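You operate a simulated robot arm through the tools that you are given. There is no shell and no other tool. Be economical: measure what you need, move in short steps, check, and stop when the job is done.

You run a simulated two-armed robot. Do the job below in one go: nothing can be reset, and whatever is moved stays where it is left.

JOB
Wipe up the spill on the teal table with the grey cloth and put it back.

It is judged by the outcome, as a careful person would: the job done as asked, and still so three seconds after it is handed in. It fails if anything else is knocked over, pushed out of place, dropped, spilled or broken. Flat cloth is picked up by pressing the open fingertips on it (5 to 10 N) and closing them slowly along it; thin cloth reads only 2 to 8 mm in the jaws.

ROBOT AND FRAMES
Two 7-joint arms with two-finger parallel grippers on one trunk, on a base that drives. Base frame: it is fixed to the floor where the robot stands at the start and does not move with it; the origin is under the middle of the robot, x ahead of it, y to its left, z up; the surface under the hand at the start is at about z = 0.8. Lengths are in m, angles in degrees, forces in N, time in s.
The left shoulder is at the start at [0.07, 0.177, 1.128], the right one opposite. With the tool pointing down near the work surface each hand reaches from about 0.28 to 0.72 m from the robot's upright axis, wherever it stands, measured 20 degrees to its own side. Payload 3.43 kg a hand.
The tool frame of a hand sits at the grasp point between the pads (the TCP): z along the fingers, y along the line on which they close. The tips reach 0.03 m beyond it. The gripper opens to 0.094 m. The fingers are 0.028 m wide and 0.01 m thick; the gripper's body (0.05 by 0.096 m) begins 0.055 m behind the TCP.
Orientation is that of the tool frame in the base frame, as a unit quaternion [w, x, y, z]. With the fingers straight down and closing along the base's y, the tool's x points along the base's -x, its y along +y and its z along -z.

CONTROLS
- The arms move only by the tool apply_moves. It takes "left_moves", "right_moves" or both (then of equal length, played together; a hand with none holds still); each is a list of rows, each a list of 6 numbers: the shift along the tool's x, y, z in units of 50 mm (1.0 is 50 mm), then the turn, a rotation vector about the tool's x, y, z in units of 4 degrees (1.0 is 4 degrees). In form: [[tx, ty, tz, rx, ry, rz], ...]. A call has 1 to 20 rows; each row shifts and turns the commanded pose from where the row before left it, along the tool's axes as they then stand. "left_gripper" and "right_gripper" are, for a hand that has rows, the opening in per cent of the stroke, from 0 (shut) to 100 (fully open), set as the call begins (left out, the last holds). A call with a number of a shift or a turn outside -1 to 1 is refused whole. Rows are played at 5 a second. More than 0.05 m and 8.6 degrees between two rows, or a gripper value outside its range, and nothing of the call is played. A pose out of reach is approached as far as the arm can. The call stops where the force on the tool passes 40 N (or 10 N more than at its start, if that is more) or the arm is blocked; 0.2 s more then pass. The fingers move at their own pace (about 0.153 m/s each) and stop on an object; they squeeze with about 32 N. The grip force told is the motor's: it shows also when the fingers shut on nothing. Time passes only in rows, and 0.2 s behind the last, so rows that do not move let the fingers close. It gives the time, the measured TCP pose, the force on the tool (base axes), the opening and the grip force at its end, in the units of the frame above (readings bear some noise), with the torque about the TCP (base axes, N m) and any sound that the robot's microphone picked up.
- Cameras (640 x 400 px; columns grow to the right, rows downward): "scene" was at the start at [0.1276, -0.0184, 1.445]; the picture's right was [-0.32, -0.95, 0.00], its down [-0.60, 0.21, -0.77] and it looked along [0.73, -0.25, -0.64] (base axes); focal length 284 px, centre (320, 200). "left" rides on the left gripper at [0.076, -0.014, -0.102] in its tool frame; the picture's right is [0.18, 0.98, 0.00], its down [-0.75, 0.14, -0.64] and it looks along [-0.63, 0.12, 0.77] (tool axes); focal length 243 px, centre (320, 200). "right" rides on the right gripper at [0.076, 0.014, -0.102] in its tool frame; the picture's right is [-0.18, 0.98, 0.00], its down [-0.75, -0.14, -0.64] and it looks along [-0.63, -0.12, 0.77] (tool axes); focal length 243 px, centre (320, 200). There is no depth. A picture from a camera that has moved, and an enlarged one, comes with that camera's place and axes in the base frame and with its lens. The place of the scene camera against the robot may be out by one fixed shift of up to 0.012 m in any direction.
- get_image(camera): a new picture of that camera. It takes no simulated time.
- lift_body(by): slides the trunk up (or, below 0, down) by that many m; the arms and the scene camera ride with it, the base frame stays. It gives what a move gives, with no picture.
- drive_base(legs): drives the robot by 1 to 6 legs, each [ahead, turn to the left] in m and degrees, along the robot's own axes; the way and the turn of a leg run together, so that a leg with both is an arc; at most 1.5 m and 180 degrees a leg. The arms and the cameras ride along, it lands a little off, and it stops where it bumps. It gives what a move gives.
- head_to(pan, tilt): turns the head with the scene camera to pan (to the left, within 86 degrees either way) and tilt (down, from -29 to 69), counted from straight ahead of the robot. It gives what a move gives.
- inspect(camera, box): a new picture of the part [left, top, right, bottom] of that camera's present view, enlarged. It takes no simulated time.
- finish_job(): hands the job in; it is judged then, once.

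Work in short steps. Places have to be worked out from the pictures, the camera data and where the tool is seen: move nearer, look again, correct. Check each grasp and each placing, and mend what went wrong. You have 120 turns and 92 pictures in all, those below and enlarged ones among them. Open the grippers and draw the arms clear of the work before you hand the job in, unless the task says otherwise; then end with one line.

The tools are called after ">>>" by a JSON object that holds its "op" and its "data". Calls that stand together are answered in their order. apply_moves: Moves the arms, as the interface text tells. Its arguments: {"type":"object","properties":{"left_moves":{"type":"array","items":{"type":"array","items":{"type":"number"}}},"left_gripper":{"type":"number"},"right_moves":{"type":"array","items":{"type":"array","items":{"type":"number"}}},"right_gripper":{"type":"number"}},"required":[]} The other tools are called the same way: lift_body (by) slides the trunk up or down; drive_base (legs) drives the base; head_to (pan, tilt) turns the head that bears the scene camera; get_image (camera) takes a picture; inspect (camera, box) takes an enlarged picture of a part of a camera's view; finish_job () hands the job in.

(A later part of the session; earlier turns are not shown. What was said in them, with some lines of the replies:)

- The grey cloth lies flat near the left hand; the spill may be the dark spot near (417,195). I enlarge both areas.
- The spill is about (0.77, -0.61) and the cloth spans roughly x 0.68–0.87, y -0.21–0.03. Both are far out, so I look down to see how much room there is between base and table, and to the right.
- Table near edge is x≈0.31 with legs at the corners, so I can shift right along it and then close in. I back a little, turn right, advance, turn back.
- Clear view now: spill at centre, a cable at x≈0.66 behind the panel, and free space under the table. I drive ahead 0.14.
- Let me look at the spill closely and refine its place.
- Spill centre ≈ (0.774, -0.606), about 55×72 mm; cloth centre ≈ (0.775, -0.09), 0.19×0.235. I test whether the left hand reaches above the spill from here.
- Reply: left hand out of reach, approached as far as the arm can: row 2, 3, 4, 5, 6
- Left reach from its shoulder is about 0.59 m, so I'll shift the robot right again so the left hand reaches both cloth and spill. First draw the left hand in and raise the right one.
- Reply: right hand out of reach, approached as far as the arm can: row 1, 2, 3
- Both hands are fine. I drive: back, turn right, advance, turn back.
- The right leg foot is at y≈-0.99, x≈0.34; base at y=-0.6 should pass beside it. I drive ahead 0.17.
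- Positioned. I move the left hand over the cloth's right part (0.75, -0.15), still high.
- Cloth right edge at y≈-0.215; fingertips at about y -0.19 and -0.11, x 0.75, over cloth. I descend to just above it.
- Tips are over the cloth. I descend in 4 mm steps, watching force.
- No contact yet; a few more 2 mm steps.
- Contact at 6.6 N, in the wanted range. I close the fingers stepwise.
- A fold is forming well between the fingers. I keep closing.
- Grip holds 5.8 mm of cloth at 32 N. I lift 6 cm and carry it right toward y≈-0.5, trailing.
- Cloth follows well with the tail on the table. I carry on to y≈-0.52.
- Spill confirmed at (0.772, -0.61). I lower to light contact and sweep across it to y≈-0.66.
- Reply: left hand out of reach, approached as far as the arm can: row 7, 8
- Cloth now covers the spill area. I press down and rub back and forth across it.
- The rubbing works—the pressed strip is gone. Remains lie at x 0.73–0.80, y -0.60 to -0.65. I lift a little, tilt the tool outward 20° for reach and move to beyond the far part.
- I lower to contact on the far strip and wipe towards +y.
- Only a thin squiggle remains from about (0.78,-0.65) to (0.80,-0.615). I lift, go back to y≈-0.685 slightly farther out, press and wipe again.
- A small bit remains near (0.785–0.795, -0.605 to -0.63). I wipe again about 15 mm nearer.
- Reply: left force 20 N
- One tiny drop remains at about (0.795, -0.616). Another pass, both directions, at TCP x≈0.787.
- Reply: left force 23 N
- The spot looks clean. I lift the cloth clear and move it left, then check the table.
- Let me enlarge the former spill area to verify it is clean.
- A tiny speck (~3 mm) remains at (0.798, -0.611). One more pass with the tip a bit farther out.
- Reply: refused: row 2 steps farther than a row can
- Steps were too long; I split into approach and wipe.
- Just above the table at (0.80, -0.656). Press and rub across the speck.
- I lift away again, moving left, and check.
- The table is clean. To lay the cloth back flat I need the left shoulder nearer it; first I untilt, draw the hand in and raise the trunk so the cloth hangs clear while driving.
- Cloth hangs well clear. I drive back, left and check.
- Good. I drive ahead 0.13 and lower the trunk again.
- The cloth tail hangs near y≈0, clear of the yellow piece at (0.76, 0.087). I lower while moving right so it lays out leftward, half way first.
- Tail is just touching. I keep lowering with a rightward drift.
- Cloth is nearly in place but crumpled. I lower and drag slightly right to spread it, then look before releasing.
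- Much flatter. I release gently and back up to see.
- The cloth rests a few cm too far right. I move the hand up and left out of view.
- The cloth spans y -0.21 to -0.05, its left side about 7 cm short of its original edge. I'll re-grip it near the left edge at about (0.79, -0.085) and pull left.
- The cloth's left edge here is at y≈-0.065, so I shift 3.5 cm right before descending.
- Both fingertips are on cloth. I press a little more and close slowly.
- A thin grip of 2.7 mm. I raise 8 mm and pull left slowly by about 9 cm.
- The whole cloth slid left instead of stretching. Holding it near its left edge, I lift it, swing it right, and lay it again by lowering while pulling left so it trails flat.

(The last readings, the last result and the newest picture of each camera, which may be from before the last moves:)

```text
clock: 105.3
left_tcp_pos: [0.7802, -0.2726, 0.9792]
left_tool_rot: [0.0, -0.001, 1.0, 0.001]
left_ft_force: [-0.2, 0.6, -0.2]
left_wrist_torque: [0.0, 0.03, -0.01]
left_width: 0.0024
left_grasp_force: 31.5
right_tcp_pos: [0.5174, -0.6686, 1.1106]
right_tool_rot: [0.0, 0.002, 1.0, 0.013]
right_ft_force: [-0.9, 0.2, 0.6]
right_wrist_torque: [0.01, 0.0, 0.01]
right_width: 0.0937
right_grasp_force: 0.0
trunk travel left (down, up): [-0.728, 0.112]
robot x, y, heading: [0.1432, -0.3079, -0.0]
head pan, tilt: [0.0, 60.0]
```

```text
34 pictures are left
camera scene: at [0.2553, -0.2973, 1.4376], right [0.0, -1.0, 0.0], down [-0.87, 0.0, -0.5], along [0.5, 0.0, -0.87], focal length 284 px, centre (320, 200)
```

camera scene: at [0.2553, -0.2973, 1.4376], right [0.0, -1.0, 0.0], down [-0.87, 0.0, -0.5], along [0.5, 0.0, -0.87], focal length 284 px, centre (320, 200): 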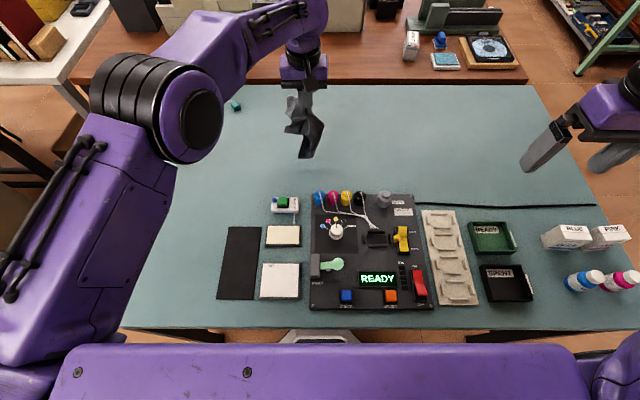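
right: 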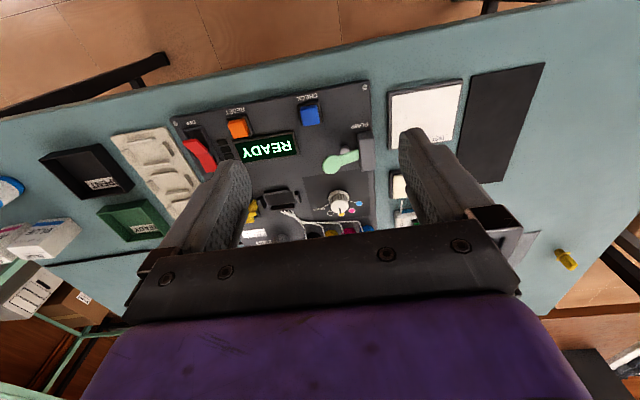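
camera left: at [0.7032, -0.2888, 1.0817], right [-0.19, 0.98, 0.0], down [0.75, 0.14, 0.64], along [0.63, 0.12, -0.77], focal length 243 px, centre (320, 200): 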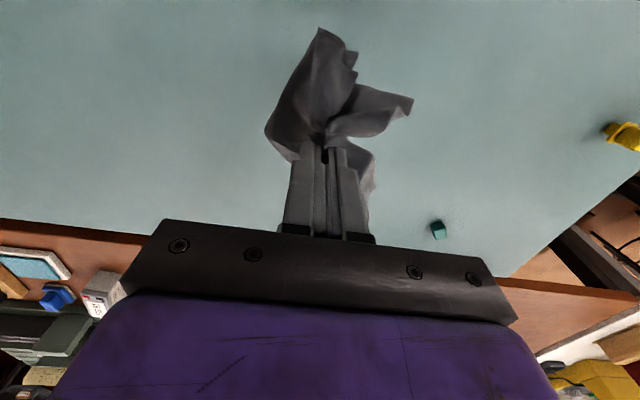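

Now lower and pull left, trailing.

>>> {"op": "apply_moves", "data": {"left_moves": [[0, 0.05, 0.4, 0, 0, 0], [0, 0.15, 0.4, 0, 0, 0], [0, 0.3, 0.35, 0, 0, 0], [0, 0.3, 0.35, 0, 0, 0], [0, 0.35, 0.35, 0, 0, 0], [0, 0.35, 0.35, 0, 0, 0], [0, 0.35, 0.2, 0, 0, 0], [0, 0.35, 0.2, 0, 0, 0], [0, 0.35, 0.1, 0, 0, 0], [0, 0.35, 0.05, 0, 0, 0], [0, 0.35, 0, 0, 0, 0], [0, 0.35, 0, 0, 0, 0], [0, 0.35, 0, 0, 0, 0], [0, 0.3, 0, 0, 0, 0], [0, 0.2, 0, 0, 0, 0], [0, 0, 0, 0, 0, 0]]}}

>>> {"op": "get_image", "data": {"camera": "left"}}

>>> {"op": "inspect", "data": {"camera": "scene", "box": [160, 80, 320, 180]}}

```text
clock: 108.7
left_tcp_pos: [0.7798, -0.0514, 0.842]
left_tool_rot: [0.0, 0.0, 1.0, 0.0]
left_ft_force: [-0.5, 0.3, -0.3]
left_wrist_torque: [-0.04, 0.0, 0.01]
left_width: 0.0021
left_grasp_force: 32.7
right_tcp_pos: [0.5161, -0.6693, 1.1105]
right_tool_rot: [0.0, 0.002, 1.0, 0.012]
right_ft_force: [-0.4, 1.4, -0.6]
right_wrist_torque: [-0.03, 0.01, -0.02]
right_width: 0.0938
right_grasp_force: 0.1
trunk travel left (down, up): [-0.728, 0.112]
robot x, y, heading: [0.1411, -0.3051, -0.1]
head pan, tilt: [0.0, 60.0]
```

```text
33 pictures are left
camera left: at [0.7028, -0.067, 0.9446], right [-0.18, 0.98, 0.0], down [0.75, 0.14, 0.64], along [0.63, 0.12, -0.77], focal length 243 px, centre (320, 200)
```

left: 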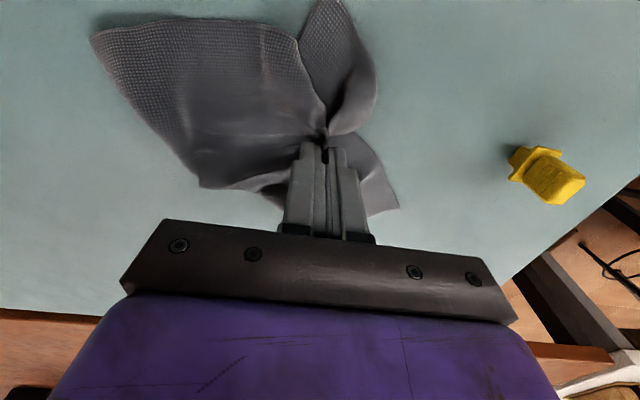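

```text
4.00 times, centred on (240, 130) of scene
camera zoom: at [0.2554, -0.2973, 1.4376], right [0.0, -1.0, 0.0], down [-0.87, 0.0, -0.5], along [0.5, 0.0, -0.87], focal length 1136 px, centre (640, 480)
```

zoom: 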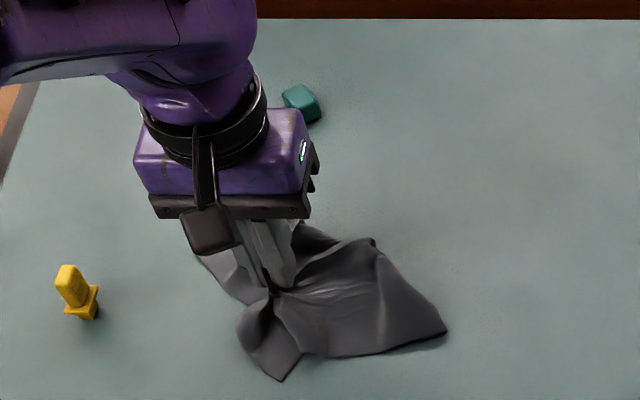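

The right part is now flat. I open the fingers gently and lift to let the left part settle.

>>> {"op": "apply_moves", "data": {"left_moves": [[0, -0.3, 0.1, 0, 0, 0], [0, 0, 0, 0, 0, 0]]}}

>>> {"op": "apply_moves", "data": {"left_moves": [[0, 0, 0, 0, 0, 0], [0, 0, 0, 0, 0, 0]], "left_gripper": 60}}

>>> {"op": "apply_moves", "data": {"left_moves": [[0, 0, -0.2, 0, 0, 0], [0, 0, -0.5, 0, 0, 0], [0, 0, -0.9, 0, 0, 0], [0, 0, -0.9, 0, 0, 0], [0, 0, -0.9, 0, 0, 0], [0.9, 0, 0, 0, 0, 0], [0.9, 0.2, 0, 0, 0, 0], [0.9, 0.3, 0, 0, 0, 0], [0.5, 0.4, 0, 0, 0, 0], [0, 0, 0, 0, 0, 0]]}}

>>> {"op": "inspect", "data": {"camera": "scene", "box": [160, 80, 320, 180]}}

```text
clock: 109.3
left_tcp_pos: [0.7791, -0.0668, 0.8373]
left_tool_rot: [0.0, -0.001, 1.0, 0.0]
left_ft_force: [-0.7, -0.5, 1.8]
left_wrist_torque: [-0.03, 0.01, 0.0]
left_width: 0.0027
left_grasp_force: 31.9
right_tcp_pos: [0.5169, -0.6694, 1.1116]
right_tool_rot: [0.0, 0.002, 1.0, 0.011]
right_ft_force: [-0.7, 0.0, 0.1]
right_wrist_torque: [-0.03, 0.0, 0.0]
right_width: 0.0938
right_grasp_force: 0.1
trunk travel left (down, up): [-0.728, 0.112]
robot x, y, heading: [0.1412, -0.3091, 0.1]
head pan, tilt: [0.0, 60.0]
```

```text
clock: 109.9
left_tcp_pos: [0.7796, -0.0664, 0.8373]
left_tool_rot: [0.0, -0.001, 1.0, 0.0]
left_ft_force: [-0.4, 0.4, 0.6]
left_wrist_torque: [0.01, -0.02, -0.01]
left_width: 0.0562
left_grasp_force: 0.1
right_tcp_pos: [0.5157, -0.6686, 1.1117]
right_tool_rot: [0.0, 0.002, 1.0, 0.012]
right_ft_force: [-0.1, 1.2, 0.0]
right_wrist_torque: [0.02, -0.02, 0.01]
right_width: 0.0943
right_grasp_force: 0.1
trunk travel left (down, up): [-0.728, 0.112]
robot x, y, heading: [0.1421, -0.3056, -0.1]
head pan, tilt: [0.0, 60.0]
```

```text
clock: 112.1
left_tcp_pos: [0.6198, -0.0217, 1.0083]
left_tool_rot: [0.0, -0.001, 1.0, 0.0]
left_ft_force: [-0.1, 0.4, -0.4]
left_wrist_torque: [-0.02, 0.02, 0.01]
left_width: 0.0565
left_grasp_force: 0.1
right_tcp_pos: [0.5175, -0.6697, 1.1101]
right_tool_rot: [-0.001, 0.002, 1.0, 0.012]
right_ft_force: [0.5, -0.1, 0.2]
right_wrist_torque: [0.02, 0.03, -0.01]
right_width: 0.0941
right_grasp_force: 0.0
trunk travel left (down, up): [-0.728, 0.112]
robot x, y, heading: [0.1434, -0.3048, 0.0]
head pan, tilt: [0.0, 60.0]
```

```text
4.00 times, centred on (240, 130) of scene
camera zoom: at [0.2562, -0.2974, 1.4375], right [0.0, -1.0, 0.0], down [-0.87, 0.0, -0.5], along [0.5, 0.0, -0.87], focal length 1136 px, centre (640, 480)
```

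zoom: 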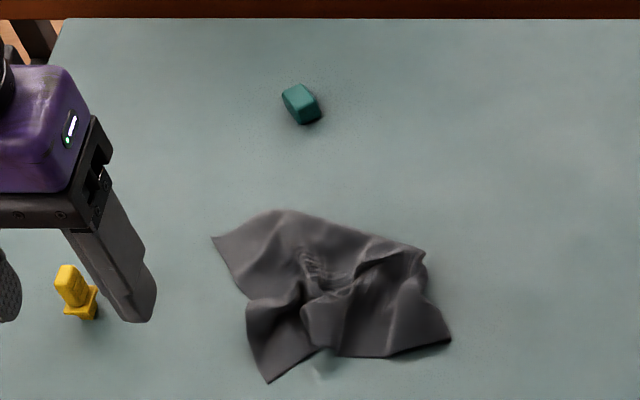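

Cloth centre is now ≈(0.77, -0.085), matching the original place, but it is bunched. I'll check the smudge beside it and then spread the cloth by pressing and opening the fingers.

>>> {"op": "inspect", "data": {"camera": "scene", "box": [205, 130, 285, 180]}}

>>> {"op": "apply_moves", "data": {"left_moves": [[-0.7, -0.3, 0, 0, 0, 0], [-0.7, -0.3, 0, 0, 0, 0], [-0.7, -0.3, 0, 0, 0, 0], [-0.7, -0.3, 0, 0, 0, 0], [0, 0, 0.9, 0, 0, 0], [0, 0, 0.9, 0, 0, 0], [0, 0, 0.7, 0, 0, 0], [0, 0, 0.3, 0, 0, 0], [0, 0, 0, 0, 0, 0]], "left_gripper": 10}}

>>> {"op": "get_image", "data": {"camera": "left"}}

```text
8.00 times, centred on (245, 155) of scene
camera zoom: at [0.2562, -0.2974, 1.4375], right [0.0, -1.0, 0.0], down [-0.87, 0.0, -0.5], along [0.5, 0.0, -0.87], focal length 2272 px, centre (920, 560)
```

zoom: 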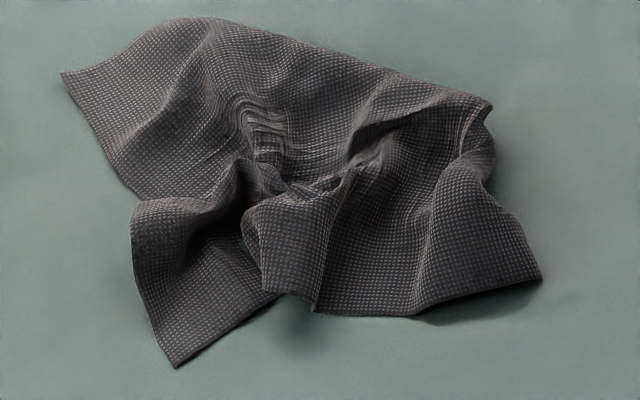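

```text
clock: 114.1
left_tcp_pos: [0.7588, -0.0817, 0.8663]
left_tool_rot: [0.0, -0.001, 1.0, 0.0]
left_ft_force: [-0.6, -0.4, 0.4]
left_wrist_torque: [0.01, -0.01, 0.0]
left_width: 0.0096
left_grasp_force: 0.1
right_tcp_pos: [0.5166, -0.669, 1.1105]
right_tool_rot: [0.0, 0.002, 1.0, 0.013]
right_ft_force: [0.0, 0.4, -0.6]
right_wrist_torque: [0.02, -0.03, 0.01]
right_width: 0.0939
right_grasp_force: 0.0
trunk travel left (down, up): [-0.728, 0.112]
robot x, y, heading: [0.1425, -0.3055, -0.1]
head pan, tilt: [0.0, 60.0]
```

```text
29 pictures are left
camera left: at [0.6815, -0.0966, 0.969], right [-0.18, 0.98, 0.0], down [0.75, 0.14, 0.64], along [0.63, 0.12, -0.77], focal length 243 px, centre (320, 200)
```

left: 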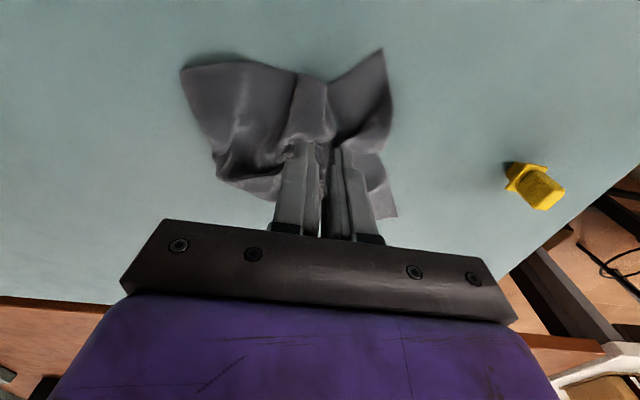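

The smudge was only a shadow. I press down at the bunch and then open the fingers to spread it.

>>> {"op": "apply_moves", "data": {"left_moves": [[0, 0, 0.2, 0, 0, 0], [0, 0, 0.2, 0, 0, 0], [0, 0, 0.15, 0, 0, 0], [0, 0, 0.08, 0, 0, 0], [0, 0, 0, 0, 0, 0]]}}

>>> {"op": "apply_moves", "data": {"left_moves": [[0, 0, 0, 0, 0, 0]], "left_gripper": 30}}

>>> {"op": "apply_moves", "data": {"left_moves": [[0, 0, 0, 0, 0, 0]], "left_gripper": 55}}

>>> {"op": "apply_moves", "data": {"left_moves": [[0, 0, 0, 0, 0, 0]], "left_gripper": 80}}

>>> {"op": "apply_moves", "data": {"left_moves": [[0, 0, 0, 0, 0, 0]], "left_gripper": 100}}

>>> {"op": "get_image", "data": {"camera": "left"}}

```text
clock: 115.3
left_tcp_pos: [0.7587, -0.0815, 0.8354]
left_tool_rot: [0.001, -0.002, 1.0, 0.0]
left_ft_force: [-1.0, 0.4, 0.7]
left_wrist_torque: [0.02, 0.02, -0.03]
left_width: 0.0097
left_grasp_force: 0.1
right_tcp_pos: [0.5152, -0.6685, 1.1121]
right_tool_rot: [-0.001, 0.002, 1.0, 0.012]
right_ft_force: [-1.2, -0.7, 1.2]
right_wrist_torque: [-0.02, 0.04, -0.04]
right_width: 0.0941
right_grasp_force: 0.0
trunk travel left (down, up): [-0.728, 0.112]
robot x, y, heading: [0.1424, -0.305, -0.2]
head pan, tilt: [0.0, 60.0]
```

```text
clock: 115.7
left_tcp_pos: [0.7595, -0.0809, 0.8344]
left_tool_rot: [0.0, 0.0, 1.0, 0.0]
left_ft_force: [-0.3, 0.6, 0.2]
left_wrist_torque: [-0.01, -0.01, -0.02]
left_width: 0.028
left_grasp_force: 0.1
right_tcp_pos: [0.516, -0.6691, 1.1102]
right_tool_rot: [0.0, 0.002, 1.0, 0.012]
right_ft_force: [-0.4, 1.0, 0.3]
right_wrist_torque: [0.0, 0.0, -0.02]
right_width: 0.0941
right_grasp_force: 0.0
trunk travel left (down, up): [-0.728, 0.112]
robot x, y, heading: [0.1419, -0.3069, 0.2]
head pan, tilt: [0.0, 60.0]
```

```text
clock: 116.1
left_tcp_pos: [0.7584, -0.0818, 0.835]
left_tool_rot: [0.0, -0.002, 1.0, 0.0]
left_ft_force: [0.1, 0.3, 0.2]
left_wrist_torque: [0.0, 0.02, -0.01]
left_width: 0.0515
left_grasp_force: 0.0
right_tcp_pos: [0.5158, -0.6693, 1.1117]
right_tool_rot: [0.0, 0.001, 1.0, 0.012]
right_ft_force: [-0.6, -0.9, 0.2]
right_wrist_torque: [-0.01, -0.02, -0.01]
right_width: 0.0941
right_grasp_force: 0.1
trunk travel left (down, up): [-0.728, 0.112]
robot x, y, heading: [0.138, -0.3054, -0.1]
head pan, tilt: [0.0, 60.0]
```

```text
clock: 116.5
left_tcp_pos: [0.7592, -0.0813, 0.8356]
left_tool_rot: [0.0, 0.0, 1.0, 0.0]
left_ft_force: [-0.6, 0.2, 0.3]
left_wrist_torque: [0.0, 0.0, 0.02]
left_width: 0.075
left_grasp_force: 0.0
right_tcp_pos: [0.5165, -0.6704, 1.1106]
right_tool_rot: [0.0, 0.002, 1.0, 0.012]
right_ft_force: [0.0, 0.5, 0.0]
right_wrist_torque: [0.02, 0.01, 0.03]
right_width: 0.0939
right_grasp_force: 0.0
trunk travel left (down, up): [-0.728, 0.112]
robot x, y, heading: [0.1402, -0.3072, 0.1]
head pan, tilt: [0.0, 60.0]
```

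```text
clock: 116.9
left_tcp_pos: [0.7591, -0.0818, 0.8346]
left_tool_rot: [0.0, -0.001, 1.0, 0.0]
left_ft_force: [-0.4, 0.5, 0.5]
left_wrist_torque: [0.03, 0.0, -0.01]
left_width: 0.094
left_grasp_force: 0.0
right_tcp_pos: [0.5166, -0.67, 1.1096]
right_tool_rot: [0.0, 0.001, 1.0, 0.012]
right_ft_force: [0.0, -0.1, 0.3]
right_wrist_torque: [0.0, 0.0, 0.0]
right_width: 0.0942
right_grasp_force: 0.1
trunk travel left (down, up): [-0.728, 0.112]
robot x, y, heading: [0.1452, -0.3086, 0.1]
head pan, tilt: [0.0, 60.0]
```

```text
28 pictures are left
camera left: at [0.6821, -0.0964, 0.9375], right [-0.19, 0.98, 0.0], down [0.75, 0.14, 0.64], along [0.63, 0.12, -0.77], focal length 243 px, centre (320, 200)
```

left: 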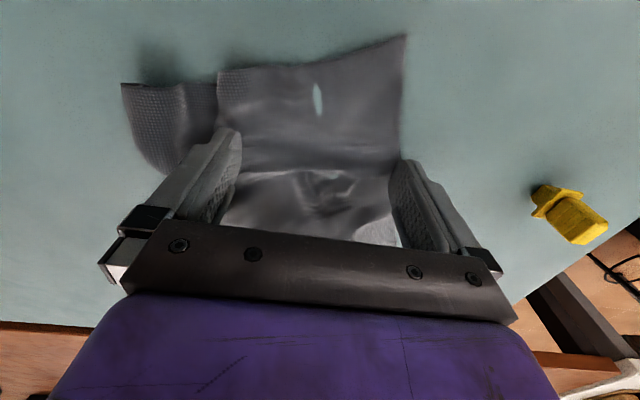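

Excellent—the near half spread nicely. I repeat it 4.5 cm farther out.

>>> {"op": "apply_moves", "data": {"left_moves": [[0, 0, -0.6, 0, 0, 0], [0, 0, -0.4, 0, 0, 0], [-0.5, -0.1, 0, 0, 0, 0], [-0.3, 0, 0, 0, 0, 0], [0, 0, 0, 0, 0, 0]]}}

>>> {"op": "apply_moves", "data": {"left_moves": [[0, 0, 0, 0, 0, 0], [0, 0, 0, 0, 0, 0], [0, 0, 0.5, 0, 0, 0], [0, 0, 0.4, 0, 0, 0], [0, 0, 0.15, 0, 0, 0], [0, 0, 0, 0, 0, 0]], "left_gripper": 8}}

>>> {"op": "apply_moves", "data": {"left_moves": [[0, 0, 0, 0, 0, 0]], "left_gripper": 35}}

>>> {"op": "apply_moves", "data": {"left_moves": [[0, 0, 0, 0, 0, 0]], "left_gripper": 65}}

>>> {"op": "apply_moves", "data": {"left_moves": [[0, 0, 0, 0, 0, 0]], "left_gripper": 100}}

>>> {"op": "get_image", "data": {"camera": "left"}}

```text
clock: 118.1
left_tcp_pos: [0.7987, -0.086, 0.8861]
left_tool_rot: [0.0, -0.001, 1.0, 0.0]
left_ft_force: [1.1, 0.2, -0.2]
left_wrist_torque: [0.0, 0.0, 0.02]
left_width: 0.094
left_grasp_force: 0.1
right_tcp_pos: [0.5153, -0.6687, 1.1113]
right_tool_rot: [0.0, 0.002, 1.0, 0.012]
right_ft_force: [1.2, 1.0, -0.4]
right_wrist_torque: [0.01, 0.01, 0.03]
right_width: 0.0942
right_grasp_force: 0.0
trunk travel left (down, up): [-0.728, 0.112]
robot x, y, heading: [0.1403, -0.3038, -0.1]
head pan, tilt: [0.0, 60.0]
```

```text
clock: 119.5
left_tcp_pos: [0.7985, -0.0862, 0.8334]
left_tool_rot: [0.001, -0.001, 1.0, 0.0]
left_ft_force: [-0.3, 0.6, 0.9]
left_wrist_torque: [-0.03, -0.03, 0.0]
left_width: 0.0074
left_grasp_force: 0.0
right_tcp_pos: [0.5168, -0.6701, 1.1107]
right_tool_rot: [0.0, 0.003, 1.0, 0.012]
right_ft_force: [0.7, 0.1, 1.1]
right_wrist_torque: [0.04, -0.01, 0.0]
right_width: 0.0941
right_grasp_force: 0.2
trunk travel left (down, up): [-0.728, 0.112]
robot x, y, heading: [0.142, -0.303, 0.2]
head pan, tilt: [0.0, 60.0]
```

```text
clock: 119.9
left_tcp_pos: [0.7989, -0.0866, 0.8328]
left_tool_rot: [0.0, -0.002, 1.0, 0.0]
left_ft_force: [1.1, -0.4, 0.9]
left_wrist_torque: [0.01, 0.0, 0.0]
left_width: 0.0327
left_grasp_force: 0.0
right_tcp_pos: [0.5166, -0.6696, 1.11]
right_tool_rot: [0.0, 0.001, 1.0, 0.013]
right_ft_force: [0.6, 0.1, 0.6]
right_wrist_torque: [0.01, 0.03, -0.01]
right_width: 0.0941
right_grasp_force: 0.0
trunk travel left (down, up): [-0.728, 0.112]
robot x, y, heading: [0.1385, -0.3068, 0.2]
head pan, tilt: [0.0, 60.0]
```

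```text
clock: 120.3
left_tcp_pos: [0.7985, -0.0862, 0.8325]
left_tool_rot: [-0.001, -0.001, 1.0, 0.001]
left_ft_force: [-0.8, 0.3, 0.6]
left_wrist_torque: [-0.02, 0.01, 0.0]
left_width: 0.0611
left_grasp_force: 0.0
right_tcp_pos: [0.516, -0.6688, 1.1116]
right_tool_rot: [0.0, 0.002, 1.0, 0.012]
right_ft_force: [0.2, 0.6, 0.3]
right_wrist_torque: [-0.03, -0.03, -0.02]
right_width: 0.0939
right_grasp_force: 0.0
trunk travel left (down, up): [-0.728, 0.112]
robot x, y, heading: [0.1409, -0.3037, -0.1]
head pan, tilt: [0.0, 60.0]
```

```text
clock: 120.7
left_tcp_pos: [0.7993, -0.0854, 0.8326]
left_tool_rot: [0.0, -0.001, 1.0, 0.0]
left_ft_force: [0.7, 0.6, 1.1]
left_wrist_torque: [-0.02, 0.01, 0.02]
left_width: 0.0939
left_grasp_force: 0.0
right_tcp_pos: [0.5158, -0.6689, 1.1103]
right_tool_rot: [0.001, 0.002, 1.0, 0.012]
right_ft_force: [-0.7, 0.7, 0.0]
right_wrist_torque: [0.0, -0.01, 0.04]
right_width: 0.0942
right_grasp_force: 0.0
trunk travel left (down, up): [-0.728, 0.112]
robot x, y, heading: [0.1401, -0.3069, 0.1]
head pan, tilt: [0.0, 60.0]
```

```text
27 pictures are left
camera left: at [0.7222, -0.1013, 0.9356], right [-0.19, 0.98, 0.0], down [0.75, 0.14, 0.64], along [0.63, 0.12, -0.77], focal length 243 px, centre (320, 200)
```

left: 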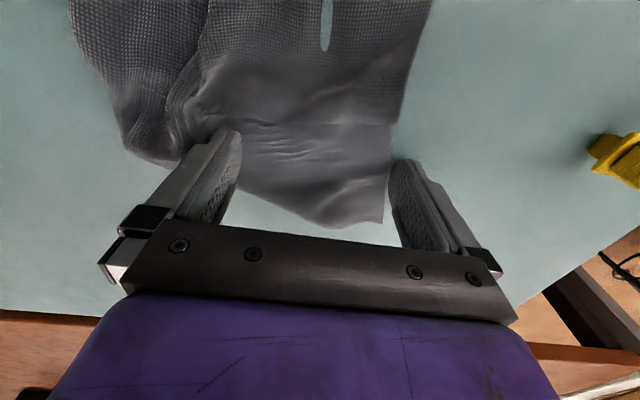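

Much flatter. I retreat upward to look at the whole cloth.

>>> {"op": "apply_moves", "data": {"left_moves": [[0, 0, -0.6, 0, 0, 0], [0, 0, -0.9, 0, 0, 0], [0, 0, -0.9, 0, 0, 0], [0, 0, -0.9, 0, 0, 0], [0.8, 0.4, 0, 0, 0, 0], [0.8, 0.5, 0, 0, 0, 0], [0.8, 0.5, 0, 0, 0, 0], [0.8, 0.5, 0, 0, 0, 0], [0, 0, 0, 0, 0, 0]]}}

>>> {"op": "inspect", "data": {"camera": "scene", "box": [160, 80, 320, 180]}}

```text
clock: 122.7
left_tcp_pos: [0.6397, 0.0076, 0.9968]
left_tool_rot: [0.0, -0.001, 1.0, 0.0]
left_ft_force: [-0.4, -0.6, 0.4]
left_wrist_torque: [0.02, 0.01, 0.0]
left_width: 0.094
left_grasp_force: 0.1
right_tcp_pos: [0.5186, -0.6691, 1.1111]
right_tool_rot: [0.0, 0.001, 1.0, 0.013]
right_ft_force: [0.1, 0.7, -0.9]
right_wrist_torque: [0.01, 0.03, 0.0]
right_width: 0.094
right_grasp_force: 0.1
trunk travel left (down, up): [-0.728, 0.112]
robot x, y, heading: [0.1411, -0.3107, -0.2]
head pan, tilt: [0.0, 60.0]
```

```text
4.00 times, centred on (240, 130) of scene
camera zoom: at [0.2566, -0.2975, 1.4374], right [0.0, -1.0, 0.0], down [-0.87, 0.0, -0.5], along [0.5, 0.0, -0.87], focal length 1136 px, centre (640, 480)
```

zoom: 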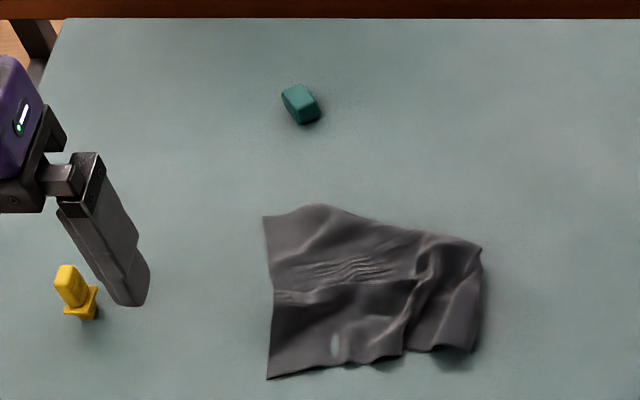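

Cloth is nearly flat, centred ≈(0.775, -0.105) against an original of (0.775, -0.09). One more spread over the remaining ridge at about (0.775, -0.12).

>>> {"op": "apply_moves", "data": {"left_moves": [[-0.7, -0.65, 0, 0, 0, 0], [-0.7, -0.65, 0, 0, 0, 0], [-0.7, -0.65, 0, 0, 0, 0], [-0.6, -0.65, 0, 0, 0, 0], [0, 0, 0.9, 0, 0, 0], [0, 0, 0.9, 0, 0, 0], [0, 0, 0.9, 0, 0, 0], [0, 0, 0.4, 0, 0, 0], [0, 0, 0.2, 0, 0, 0], [0, 0, 0, 0, 0, 0]], "left_gripper": 8}}

>>> {"op": "apply_moves", "data": {"left_moves": [[0, 0, 0, 0, 0, 0]], "left_gripper": 35}}

>>> {"op": "apply_moves", "data": {"left_moves": [[0, 0, 0, 0, 0, 0]], "left_gripper": 65}}

>>> {"op": "apply_moves", "data": {"left_moves": [[0, 0, 0, 0, 0, 0]], "left_gripper": 100}}

>>> {"op": "apply_moves", "data": {"left_moves": [[0, 0, -0.6, 0, 0, 0], [0, 0, -0.9, 0, 0, 0], [0, 0, -0.9, 0, 0, 0], [0, 0, -0.9, 0, 0, 0], [0.8, 0.6, 0, 0, 0, 0], [0.8, 0.6, 0, 0, 0, 0], [0.8, 0.6, 0, 0, 0, 0], [0.8, 0.6, -0.1, 0, 0, 0], [0, 0, 0, 0, 0, 0]]}}

>>> {"op": "get_image", "data": {"camera": "scene"}}

>>> {"op": "inspect", "data": {"camera": "scene", "box": [160, 80, 320, 180]}}

```text
clock: 124.9
left_tcp_pos: [0.7741, -0.1209, 0.8328]
left_tool_rot: [0.0, -0.001, 1.0, 0.0]
left_ft_force: [-0.5, 0.1, 2.4]
left_wrist_torque: [0.01, 0.01, -0.02]
left_width: 0.0074
left_grasp_force: 0.0
right_tcp_pos: [0.5163, -0.6693, 1.1107]
right_tool_rot: [0.0, 0.001, 1.0, 0.012]
right_ft_force: [-0.5, 0.1, 0.7]
right_wrist_torque: [0.01, -0.01, 0.0]
right_width: 0.0939
right_grasp_force: 0.1
trunk travel left (down, up): [-0.728, 0.112]
robot x, y, heading: [0.1407, -0.3079, -0.1]
head pan, tilt: [0.0, 60.0]
```

```text
clock: 125.3
left_tcp_pos: [0.7738, -0.1216, 0.8324]
left_tool_rot: [0.0, -0.001, 1.0, 0.001]
left_ft_force: [-0.3, 1.0, 2.1]
left_wrist_torque: [0.03, -0.07, 0.01]
left_width: 0.0328
left_grasp_force: 0.0
right_tcp_pos: [0.5154, -0.6689, 1.1106]
right_tool_rot: [0.0, 0.002, 1.0, 0.012]
right_ft_force: [-0.3, -1.1, -0.8]
right_wrist_torque: [-0.01, -0.01, 0.0]
right_width: 0.0942
right_grasp_force: 0.1
trunk travel left (down, up): [-0.728, 0.112]
robot x, y, heading: [0.1421, -0.3043, -0.2]
head pan, tilt: [0.0, 60.0]
```

```text
clock: 125.7
left_tcp_pos: [0.7745, -0.1216, 0.8333]
left_tool_rot: [0.001, -0.001, 1.0, 0.0]
left_ft_force: [-0.7, 1.2, 0.9]
left_wrist_torque: [0.0, 0.02, -0.02]
left_width: 0.0606
left_grasp_force: 0.0
right_tcp_pos: [0.5159, -0.6698, 1.1111]
right_tool_rot: [0.001, 0.002, 1.0, 0.012]
right_ft_force: [-0.7, 0.2, -0.6]
right_wrist_torque: [-0.01, -0.01, 0.01]
right_width: 0.0938
right_grasp_force: 0.0
trunk travel left (down, up): [-0.728, 0.112]
robot x, y, heading: [0.1385, -0.3061, -0.0]
head pan, tilt: [0.0, 60.0]
```

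```text
clock: 126.1
left_tcp_pos: [0.7741, -0.1213, 0.8317]
left_tool_rot: [0.0, 0.0, 1.0, -0.001]
left_ft_force: [-0.4, 0.4, 0.7]
left_wrist_torque: [-0.09, 0.0, 0.01]
left_width: 0.0936
left_grasp_force: 0.0
right_tcp_pos: [0.5169, -0.6681, 1.1109]
right_tool_rot: [-0.001, 0.002, 1.0, 0.013]
right_ft_force: [0.7, 0.2, 0.2]
right_wrist_torque: [-0.01, -0.01, 0.01]
right_width: 0.094
right_grasp_force: 0.0
trunk travel left (down, up): [-0.728, 0.112]
robot x, y, heading: [0.1392, -0.3023, 0.1]
head pan, tilt: [0.0, 60.0]
```

```text
refused: row 8 steps farther than a row can; nothing moved
```

```text
25 pictures are left
camera scene: at [0.2551, -0.297, 1.4376], right [0.0, -1.0, 0.0], down [-0.87, 0.0, -0.5], along [0.5, 0.0, -0.87], focal length 284 px, centre (320, 200)
```

scene: 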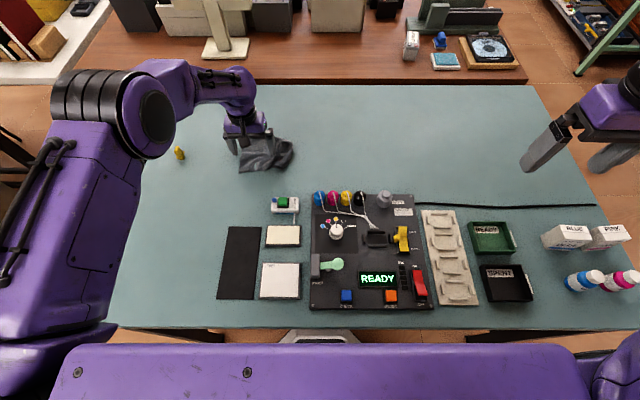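

```text
4.00 times, centred on (240, 130) of scene
camera zoom: at [0.2551, -0.297, 1.4376], right [0.0, -1.0, 0.0], down [-0.87, 0.0, -0.5], along [0.5, 0.0, -0.87], focal length 1136 px, centre (640, 480)
```

zoom: 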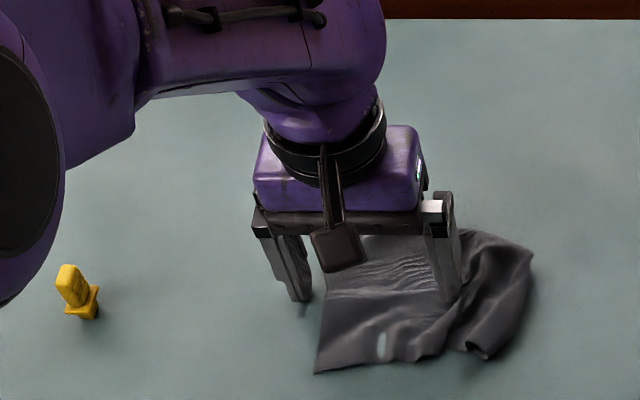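

That dragged the cloth ~3 cm right. While still touching, I press a bit more and slide it back left ~4.5 cm.

>>> {"op": "apply_moves", "data": {"left_moves": [[0, 0, 0.05, 0, 0, 0], [0, 0, 0.03, 0, 0, 0], [0, 0.15, 0, 0, 0, 0], [0, 0.15, 0, 0, 0, 0], [0, 0.15, 0, 0, 0, 0], [0, 0.15, 0, 0, 0, 0], [0, 0.15, 0, 0, 0, 0], [0, 0.15, 0, 0, 0, 0], [0, 0, 0, 0, 0, 0]]}}

>>> {"op": "apply_moves", "data": {"left_moves": [[0, 0, -0.6, 0, 0, 0], [0, 0, -0.9, 0, 0, 0], [0, 0, -0.9, 0, 0, 0], [0, 0, -0.9, 0, 0, 0], [0.8, 0.5, 0, 0, 0, 0], [0.8, 0.5, 0, 0, 0, 0], [0.8, 0.5, 0, 0, 0, 0], [0.8, 0.5, 0, 0, 0, 0], [0, 0, 0, 0, 0, 0]]}}

>>> {"op": "inspect", "data": {"camera": "scene", "box": [160, 80, 320, 180]}}

```text
clock: 128.1
left_tcp_pos: [0.7743, -0.0776, 0.8321]
left_tool_rot: [0.003, -0.002, 1.0, 0.002]
left_ft_force: [-1.6, -5.1, 24.7]
left_wrist_torque: [-1.37, -0.1, -0.02]
left_width: 0.094
left_grasp_force: 0.0
right_tcp_pos: [0.5136, -0.6725, 1.1099]
right_tool_rot: [0.002, 0.001, 1.0, 0.013]
right_ft_force: [0.9, 0.5, -0.7]
right_wrist_torque: [-0.02, 0.01, 0.02]
right_width: 0.0938
right_grasp_force: 0.1
trunk travel left (down, up): [-0.728, 0.112]
robot x, y, heading: [0.1419, -0.3065, -0.1]
head pan, tilt: [0.0, 60.0]
```

```text
clock: 130.1
left_tcp_pos: [0.6144, 0.0237, 0.9935]
left_tool_rot: [0.0, -0.001, 1.0, 0.0]
left_ft_force: [1.0, -0.1, 0.1]
left_wrist_torque: [-0.02, 0.05, 0.01]
left_width: 0.0942
left_grasp_force: 0.0
right_tcp_pos: [0.5163, -0.67, 1.1097]
right_tool_rot: [0.001, 0.002, 1.0, 0.012]
right_ft_force: [1.2, -0.7, -1.1]
right_wrist_torque: [0.03, 0.02, -0.01]
right_width: 0.0941
right_grasp_force: 0.1
trunk travel left (down, up): [-0.728, 0.112]
robot x, y, heading: [0.1425, -0.3066, -0.2]
head pan, tilt: [0.0, 60.0]
```

```text
4.00 times, centred on (240, 130) of scene
camera zoom: at [0.2566, -0.2976, 1.4374], right [0.0, -1.0, 0.0], down [-0.87, 0.0, -0.5], along [0.5, 0.0, -0.87], focal length 1136 px, centre (640, 480)
```

zoom: 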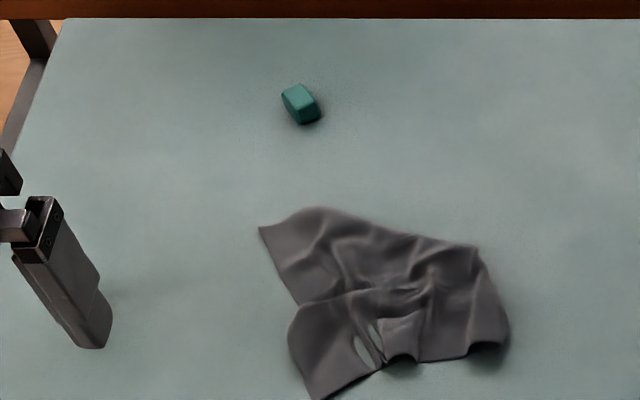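

The cloth lies within its original footprint, ~3 cm right of centre. I'll do one gentle slide: closed fingertips pressed lightly at (0.775, -0.07), moving left 3 cm.

>>> {"op": "apply_moves", "data": {"left_moves": [[-0.8, -0.47, 0, 0, 0, 0], [-0.8, -0.47, 0, 0, 0, 0], [-0.8, -0.47, 0, 0, 0, 0], [-0.8, -0.47, 0, 0, 0, 0], [0, 0, 0.9, 0, 0, 0], [0, 0, 0.9, 0, 0, 0], [0, 0, 0.9, 0, 0, 0], [0, 0, 0.4, 0, 0, 0], [0, 0, 0.06, 0, 0, 0], [0, 0, 0, 0, 0, 0]], "left_gripper": 15}}

>>> {"op": "get_image", "data": {"camera": "left"}}

```text
clock: 132.3
left_tcp_pos: [0.7742, -0.0695, 0.8348]
left_tool_rot: [0.0, -0.001, 1.0, 0.0]
left_ft_force: [0.3, -0.1, -0.7]
left_wrist_torque: [0.0, 0.01, 0.0]
left_width: 0.0143
left_grasp_force: 0.0
right_tcp_pos: [0.5175, -0.6689, 1.1098]
right_tool_rot: [0.0, 0.002, 1.0, 0.012]
right_ft_force: [0.2, -0.5, 0.2]
right_wrist_torque: [0.02, -0.02, -0.01]
right_width: 0.0938
right_grasp_force: 0.1
trunk travel left (down, up): [-0.728, 0.112]
robot x, y, heading: [0.1393, -0.3065, 0.2]
head pan, tilt: [0.0, 60.0]
```

```text
22 pictures are left
camera left: at [0.6979, -0.0855, 0.9382], right [-0.19, 0.98, 0.0], down [0.75, 0.14, 0.64], along [0.63, 0.12, -0.77], focal length 243 px, centre (320, 200)
```

left: 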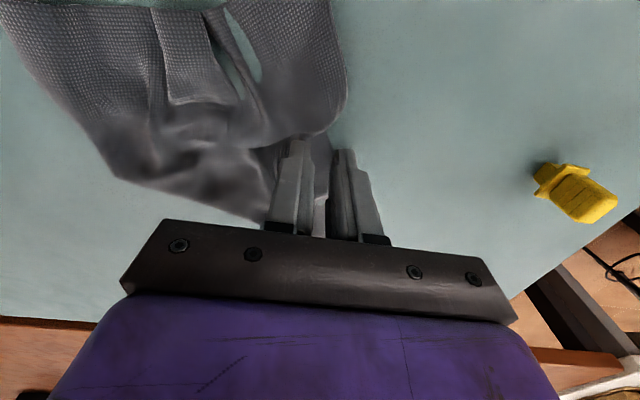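

I'm at the cloth's very left margin; shift 3.5 cm right, press, and slide left 4 cm.

>>> {"op": "apply_moves", "data": {"left_moves": [[0, 0, -0.5, 0, 0, 0], [0, -0.7, 0, 0, 0, 0], [0, 0, 0.5, 0, 0, 0], [0, 0, 0.05, 0, 0, 0], [0, 0, 0.03, 0, 0, 0], [0, 0, 0.02, 0, 0, 0], [0, 0, 0, 0, 0, 0]]}}

>>> {"op": "apply_moves", "data": {"left_moves": [[0, 0.13, 0, 0, 0, 0], [0, 0.13, 0, 0, 0, 0], [0, 0.13, 0, 0, 0, 0], [0, 0.13, 0, 0, 0, 0], [0, 0.13, 0, 0, 0, 0], [0, 0.13, 0, 0, 0, 0], [0, 0, 0, 0, 0, 0]]}}

>>> {"op": "apply_moves", "data": {"left_moves": [[0, 0, -0.6, 0, 0, 0], [0, 0, -0.9, 0, 0, 0], [0, 0, -0.9, 0, 0, 0], [0, 0, -0.9, 0, 0, 0], [0.9, 0, 0, 0, 0, 0], [0.9, 0, 0, 0, 0, 0], [0.9, 0.3, 0, 0, 0, 0], [0.8, 0.3, 0, 0, 0, 0], [0, 0, 0, 0, 0, 0]]}}

>>> {"op": "inspect", "data": {"camera": "scene", "box": [160, 80, 320, 180]}}

```text
clock: 133.9
left_tcp_pos: [0.7734, -0.1056, 0.8327]
left_tool_rot: [0.002, 0.0, 1.0, 0.0]
left_ft_force: [0.3, 0.4, 9.2]
left_wrist_torque: [-0.08, -0.04, -0.02]
left_width: 0.0133
left_grasp_force: 0.1
right_tcp_pos: [0.5163, -0.6695, 1.1106]
right_tool_rot: [0.001, 0.002, 1.0, 0.012]
right_ft_force: [-0.5, 0.1, -1.0]
right_wrist_torque: [0.01, 0.03, 0.0]
right_width: 0.0939
right_grasp_force: 0.0
trunk travel left (down, up): [-0.728, 0.112]
robot x, y, heading: [0.1416, -0.3056, 0.0]
head pan, tilt: [0.0, 60.0]
```

```text
clock: 135.5
left_tcp_pos: [0.7738, -0.0667, 0.8323]
left_tool_rot: [0.001, -0.001, 1.0, 0.0]
left_ft_force: [-0.3, -0.3, 13.0]
left_wrist_torque: [-0.18, 0.03, 0.01]
left_width: 0.0144
left_grasp_force: 0.2
right_tcp_pos: [0.5146, -0.6706, 1.1109]
right_tool_rot: [0.001, 0.002, 1.0, 0.013]
right_ft_force: [0.0, -0.5, 0.4]
right_wrist_torque: [0.05, -0.01, -0.01]
right_width: 0.0942
right_grasp_force: 0.0
trunk travel left (down, up): [-0.728, 0.112]
robot x, y, heading: [0.1435, -0.3072, 0.2]
head pan, tilt: [0.0, 60.0]
```

```text
clock: 137.5
left_tcp_pos: [0.5993, -0.0358, 0.9963]
left_tool_rot: [0.001, 0.0, 1.0, 0.0]
left_ft_force: [0.7, -0.6, 0.5]
left_wrist_torque: [-0.02, 0.0, -0.01]
left_width: 0.0142
left_grasp_force: 0.0
right_tcp_pos: [0.5183, -0.6689, 1.1094]
right_tool_rot: [0.0, 0.002, 1.0, 0.013]
right_ft_force: [0.2, 0.4, -0.6]
right_wrist_torque: [-0.01, 0.01, 0.01]
right_width: 0.0939
right_grasp_force: 0.0
trunk travel left (down, up): [-0.728, 0.112]
robot x, y, heading: [0.1426, -0.3061, -0.2]
head pan, tilt: [0.0, 60.0]
```

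```text
4.00 times, centred on (240, 130) of scene
camera zoom: at [0.2566, -0.2976, 1.4374], right [0.0, -1.0, 0.0], down [-0.87, 0.0, -0.5], along [0.5, 0.0, -0.87], focal length 1136 px, centre (640, 480)
```

zoom: 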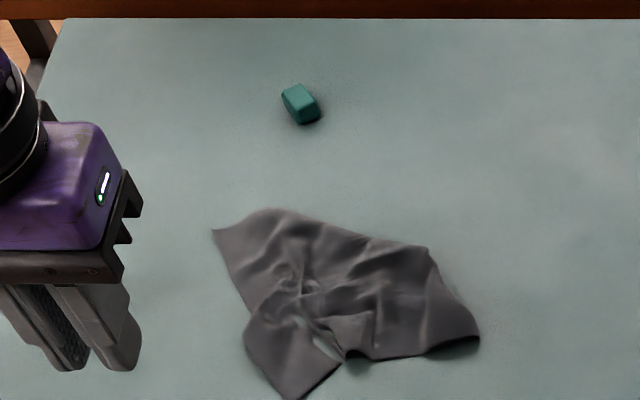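

Cloth centre ≈(0.77, -0.093), matching its original spot. I open the gripper, withdraw the arm and check everything.

>>> {"op": "apply_moves", "data": {"left_moves": [[0, 0.5, -0.7, 0, 0, 0], [0.5, 0.7, -0.3, 0, 0, 0], [0.5, 0.7, 0, 0, 0, 0], [0.5, 0.7, 0, 0, 0, 0], [0, 0, 0, 0, 0, 0], [0, 0, 0, 0, 0, 0]], "left_gripper": 100}}

>>> {"op": "get_image", "data": {"camera": "scene"}}

>>> {"op": "inspect", "data": {"camera": "scene", "box": [340, 80, 500, 180]}}

```text
clock: 138.9
left_tcp_pos: [0.5236, 0.0945, 1.0451]
left_tool_rot: [0.0, -0.001, 1.0, 0.0]
left_ft_force: [0.0, 0.3, 0.2]
left_wrist_torque: [-0.01, 0.02, -0.01]
left_width: 0.0938
left_grasp_force: 0.1
right_tcp_pos: [0.517, -0.6691, 1.1105]
right_tool_rot: [0.0, 0.002, 1.0, 0.012]
right_ft_force: [0.0, -0.4, -0.5]
right_wrist_torque: [-0.03, -0.02, -0.04]
right_width: 0.0943
right_grasp_force: 0.1
trunk travel left (down, up): [-0.728, 0.112]
robot x, y, heading: [0.1429, -0.308, 0.1]
head pan, tilt: [0.0, 60.0]
```

```text
20 pictures are left
camera scene: at [0.2555, -0.298, 1.4376], right [0.0, -1.0, 0.0], down [-0.87, 0.0, -0.5], along [0.5, 0.0, -0.87], focal length 284 px, centre (320, 200)
```

scene: 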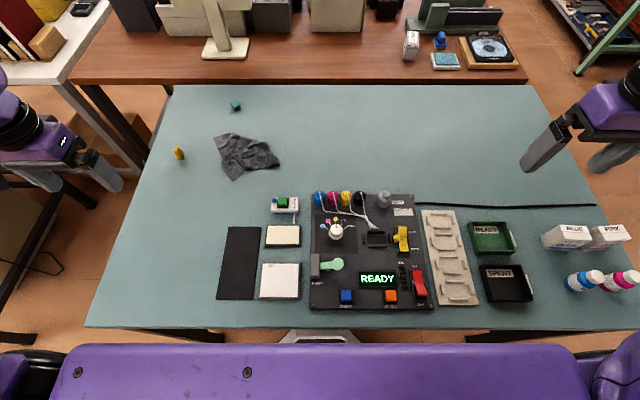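

```text
4.00 times, centred on (420, 130) of scene
camera zoom: at [0.2555, -0.298, 1.4376], right [0.0, -1.0, 0.0], down [-0.87, 0.0, -0.5], along [0.5, 0.0, -0.87], focal length 1136 px, centre (-80, 480)
```

zoom: 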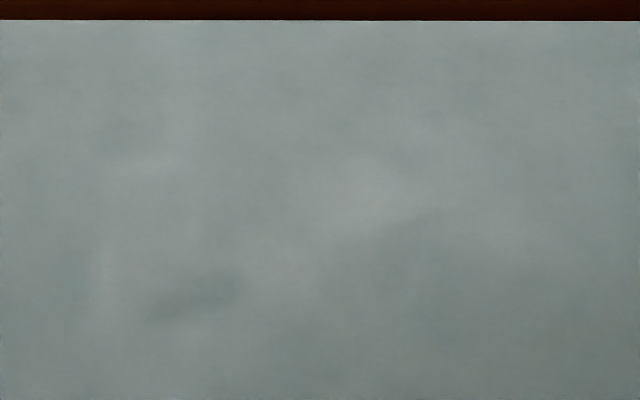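

The table is clean, the cloth is back in its place, everything else is undisturbed, and both hands are open and clear. I hand in.

>>> {"op": "finish_job", "data": {}}

```text
The job is handed in.
```

I wiped the spill up with the grey cloth and put the cloth back in its original spot. It lies slightly crumpled instead of flat, and nothing else on the table was moved.
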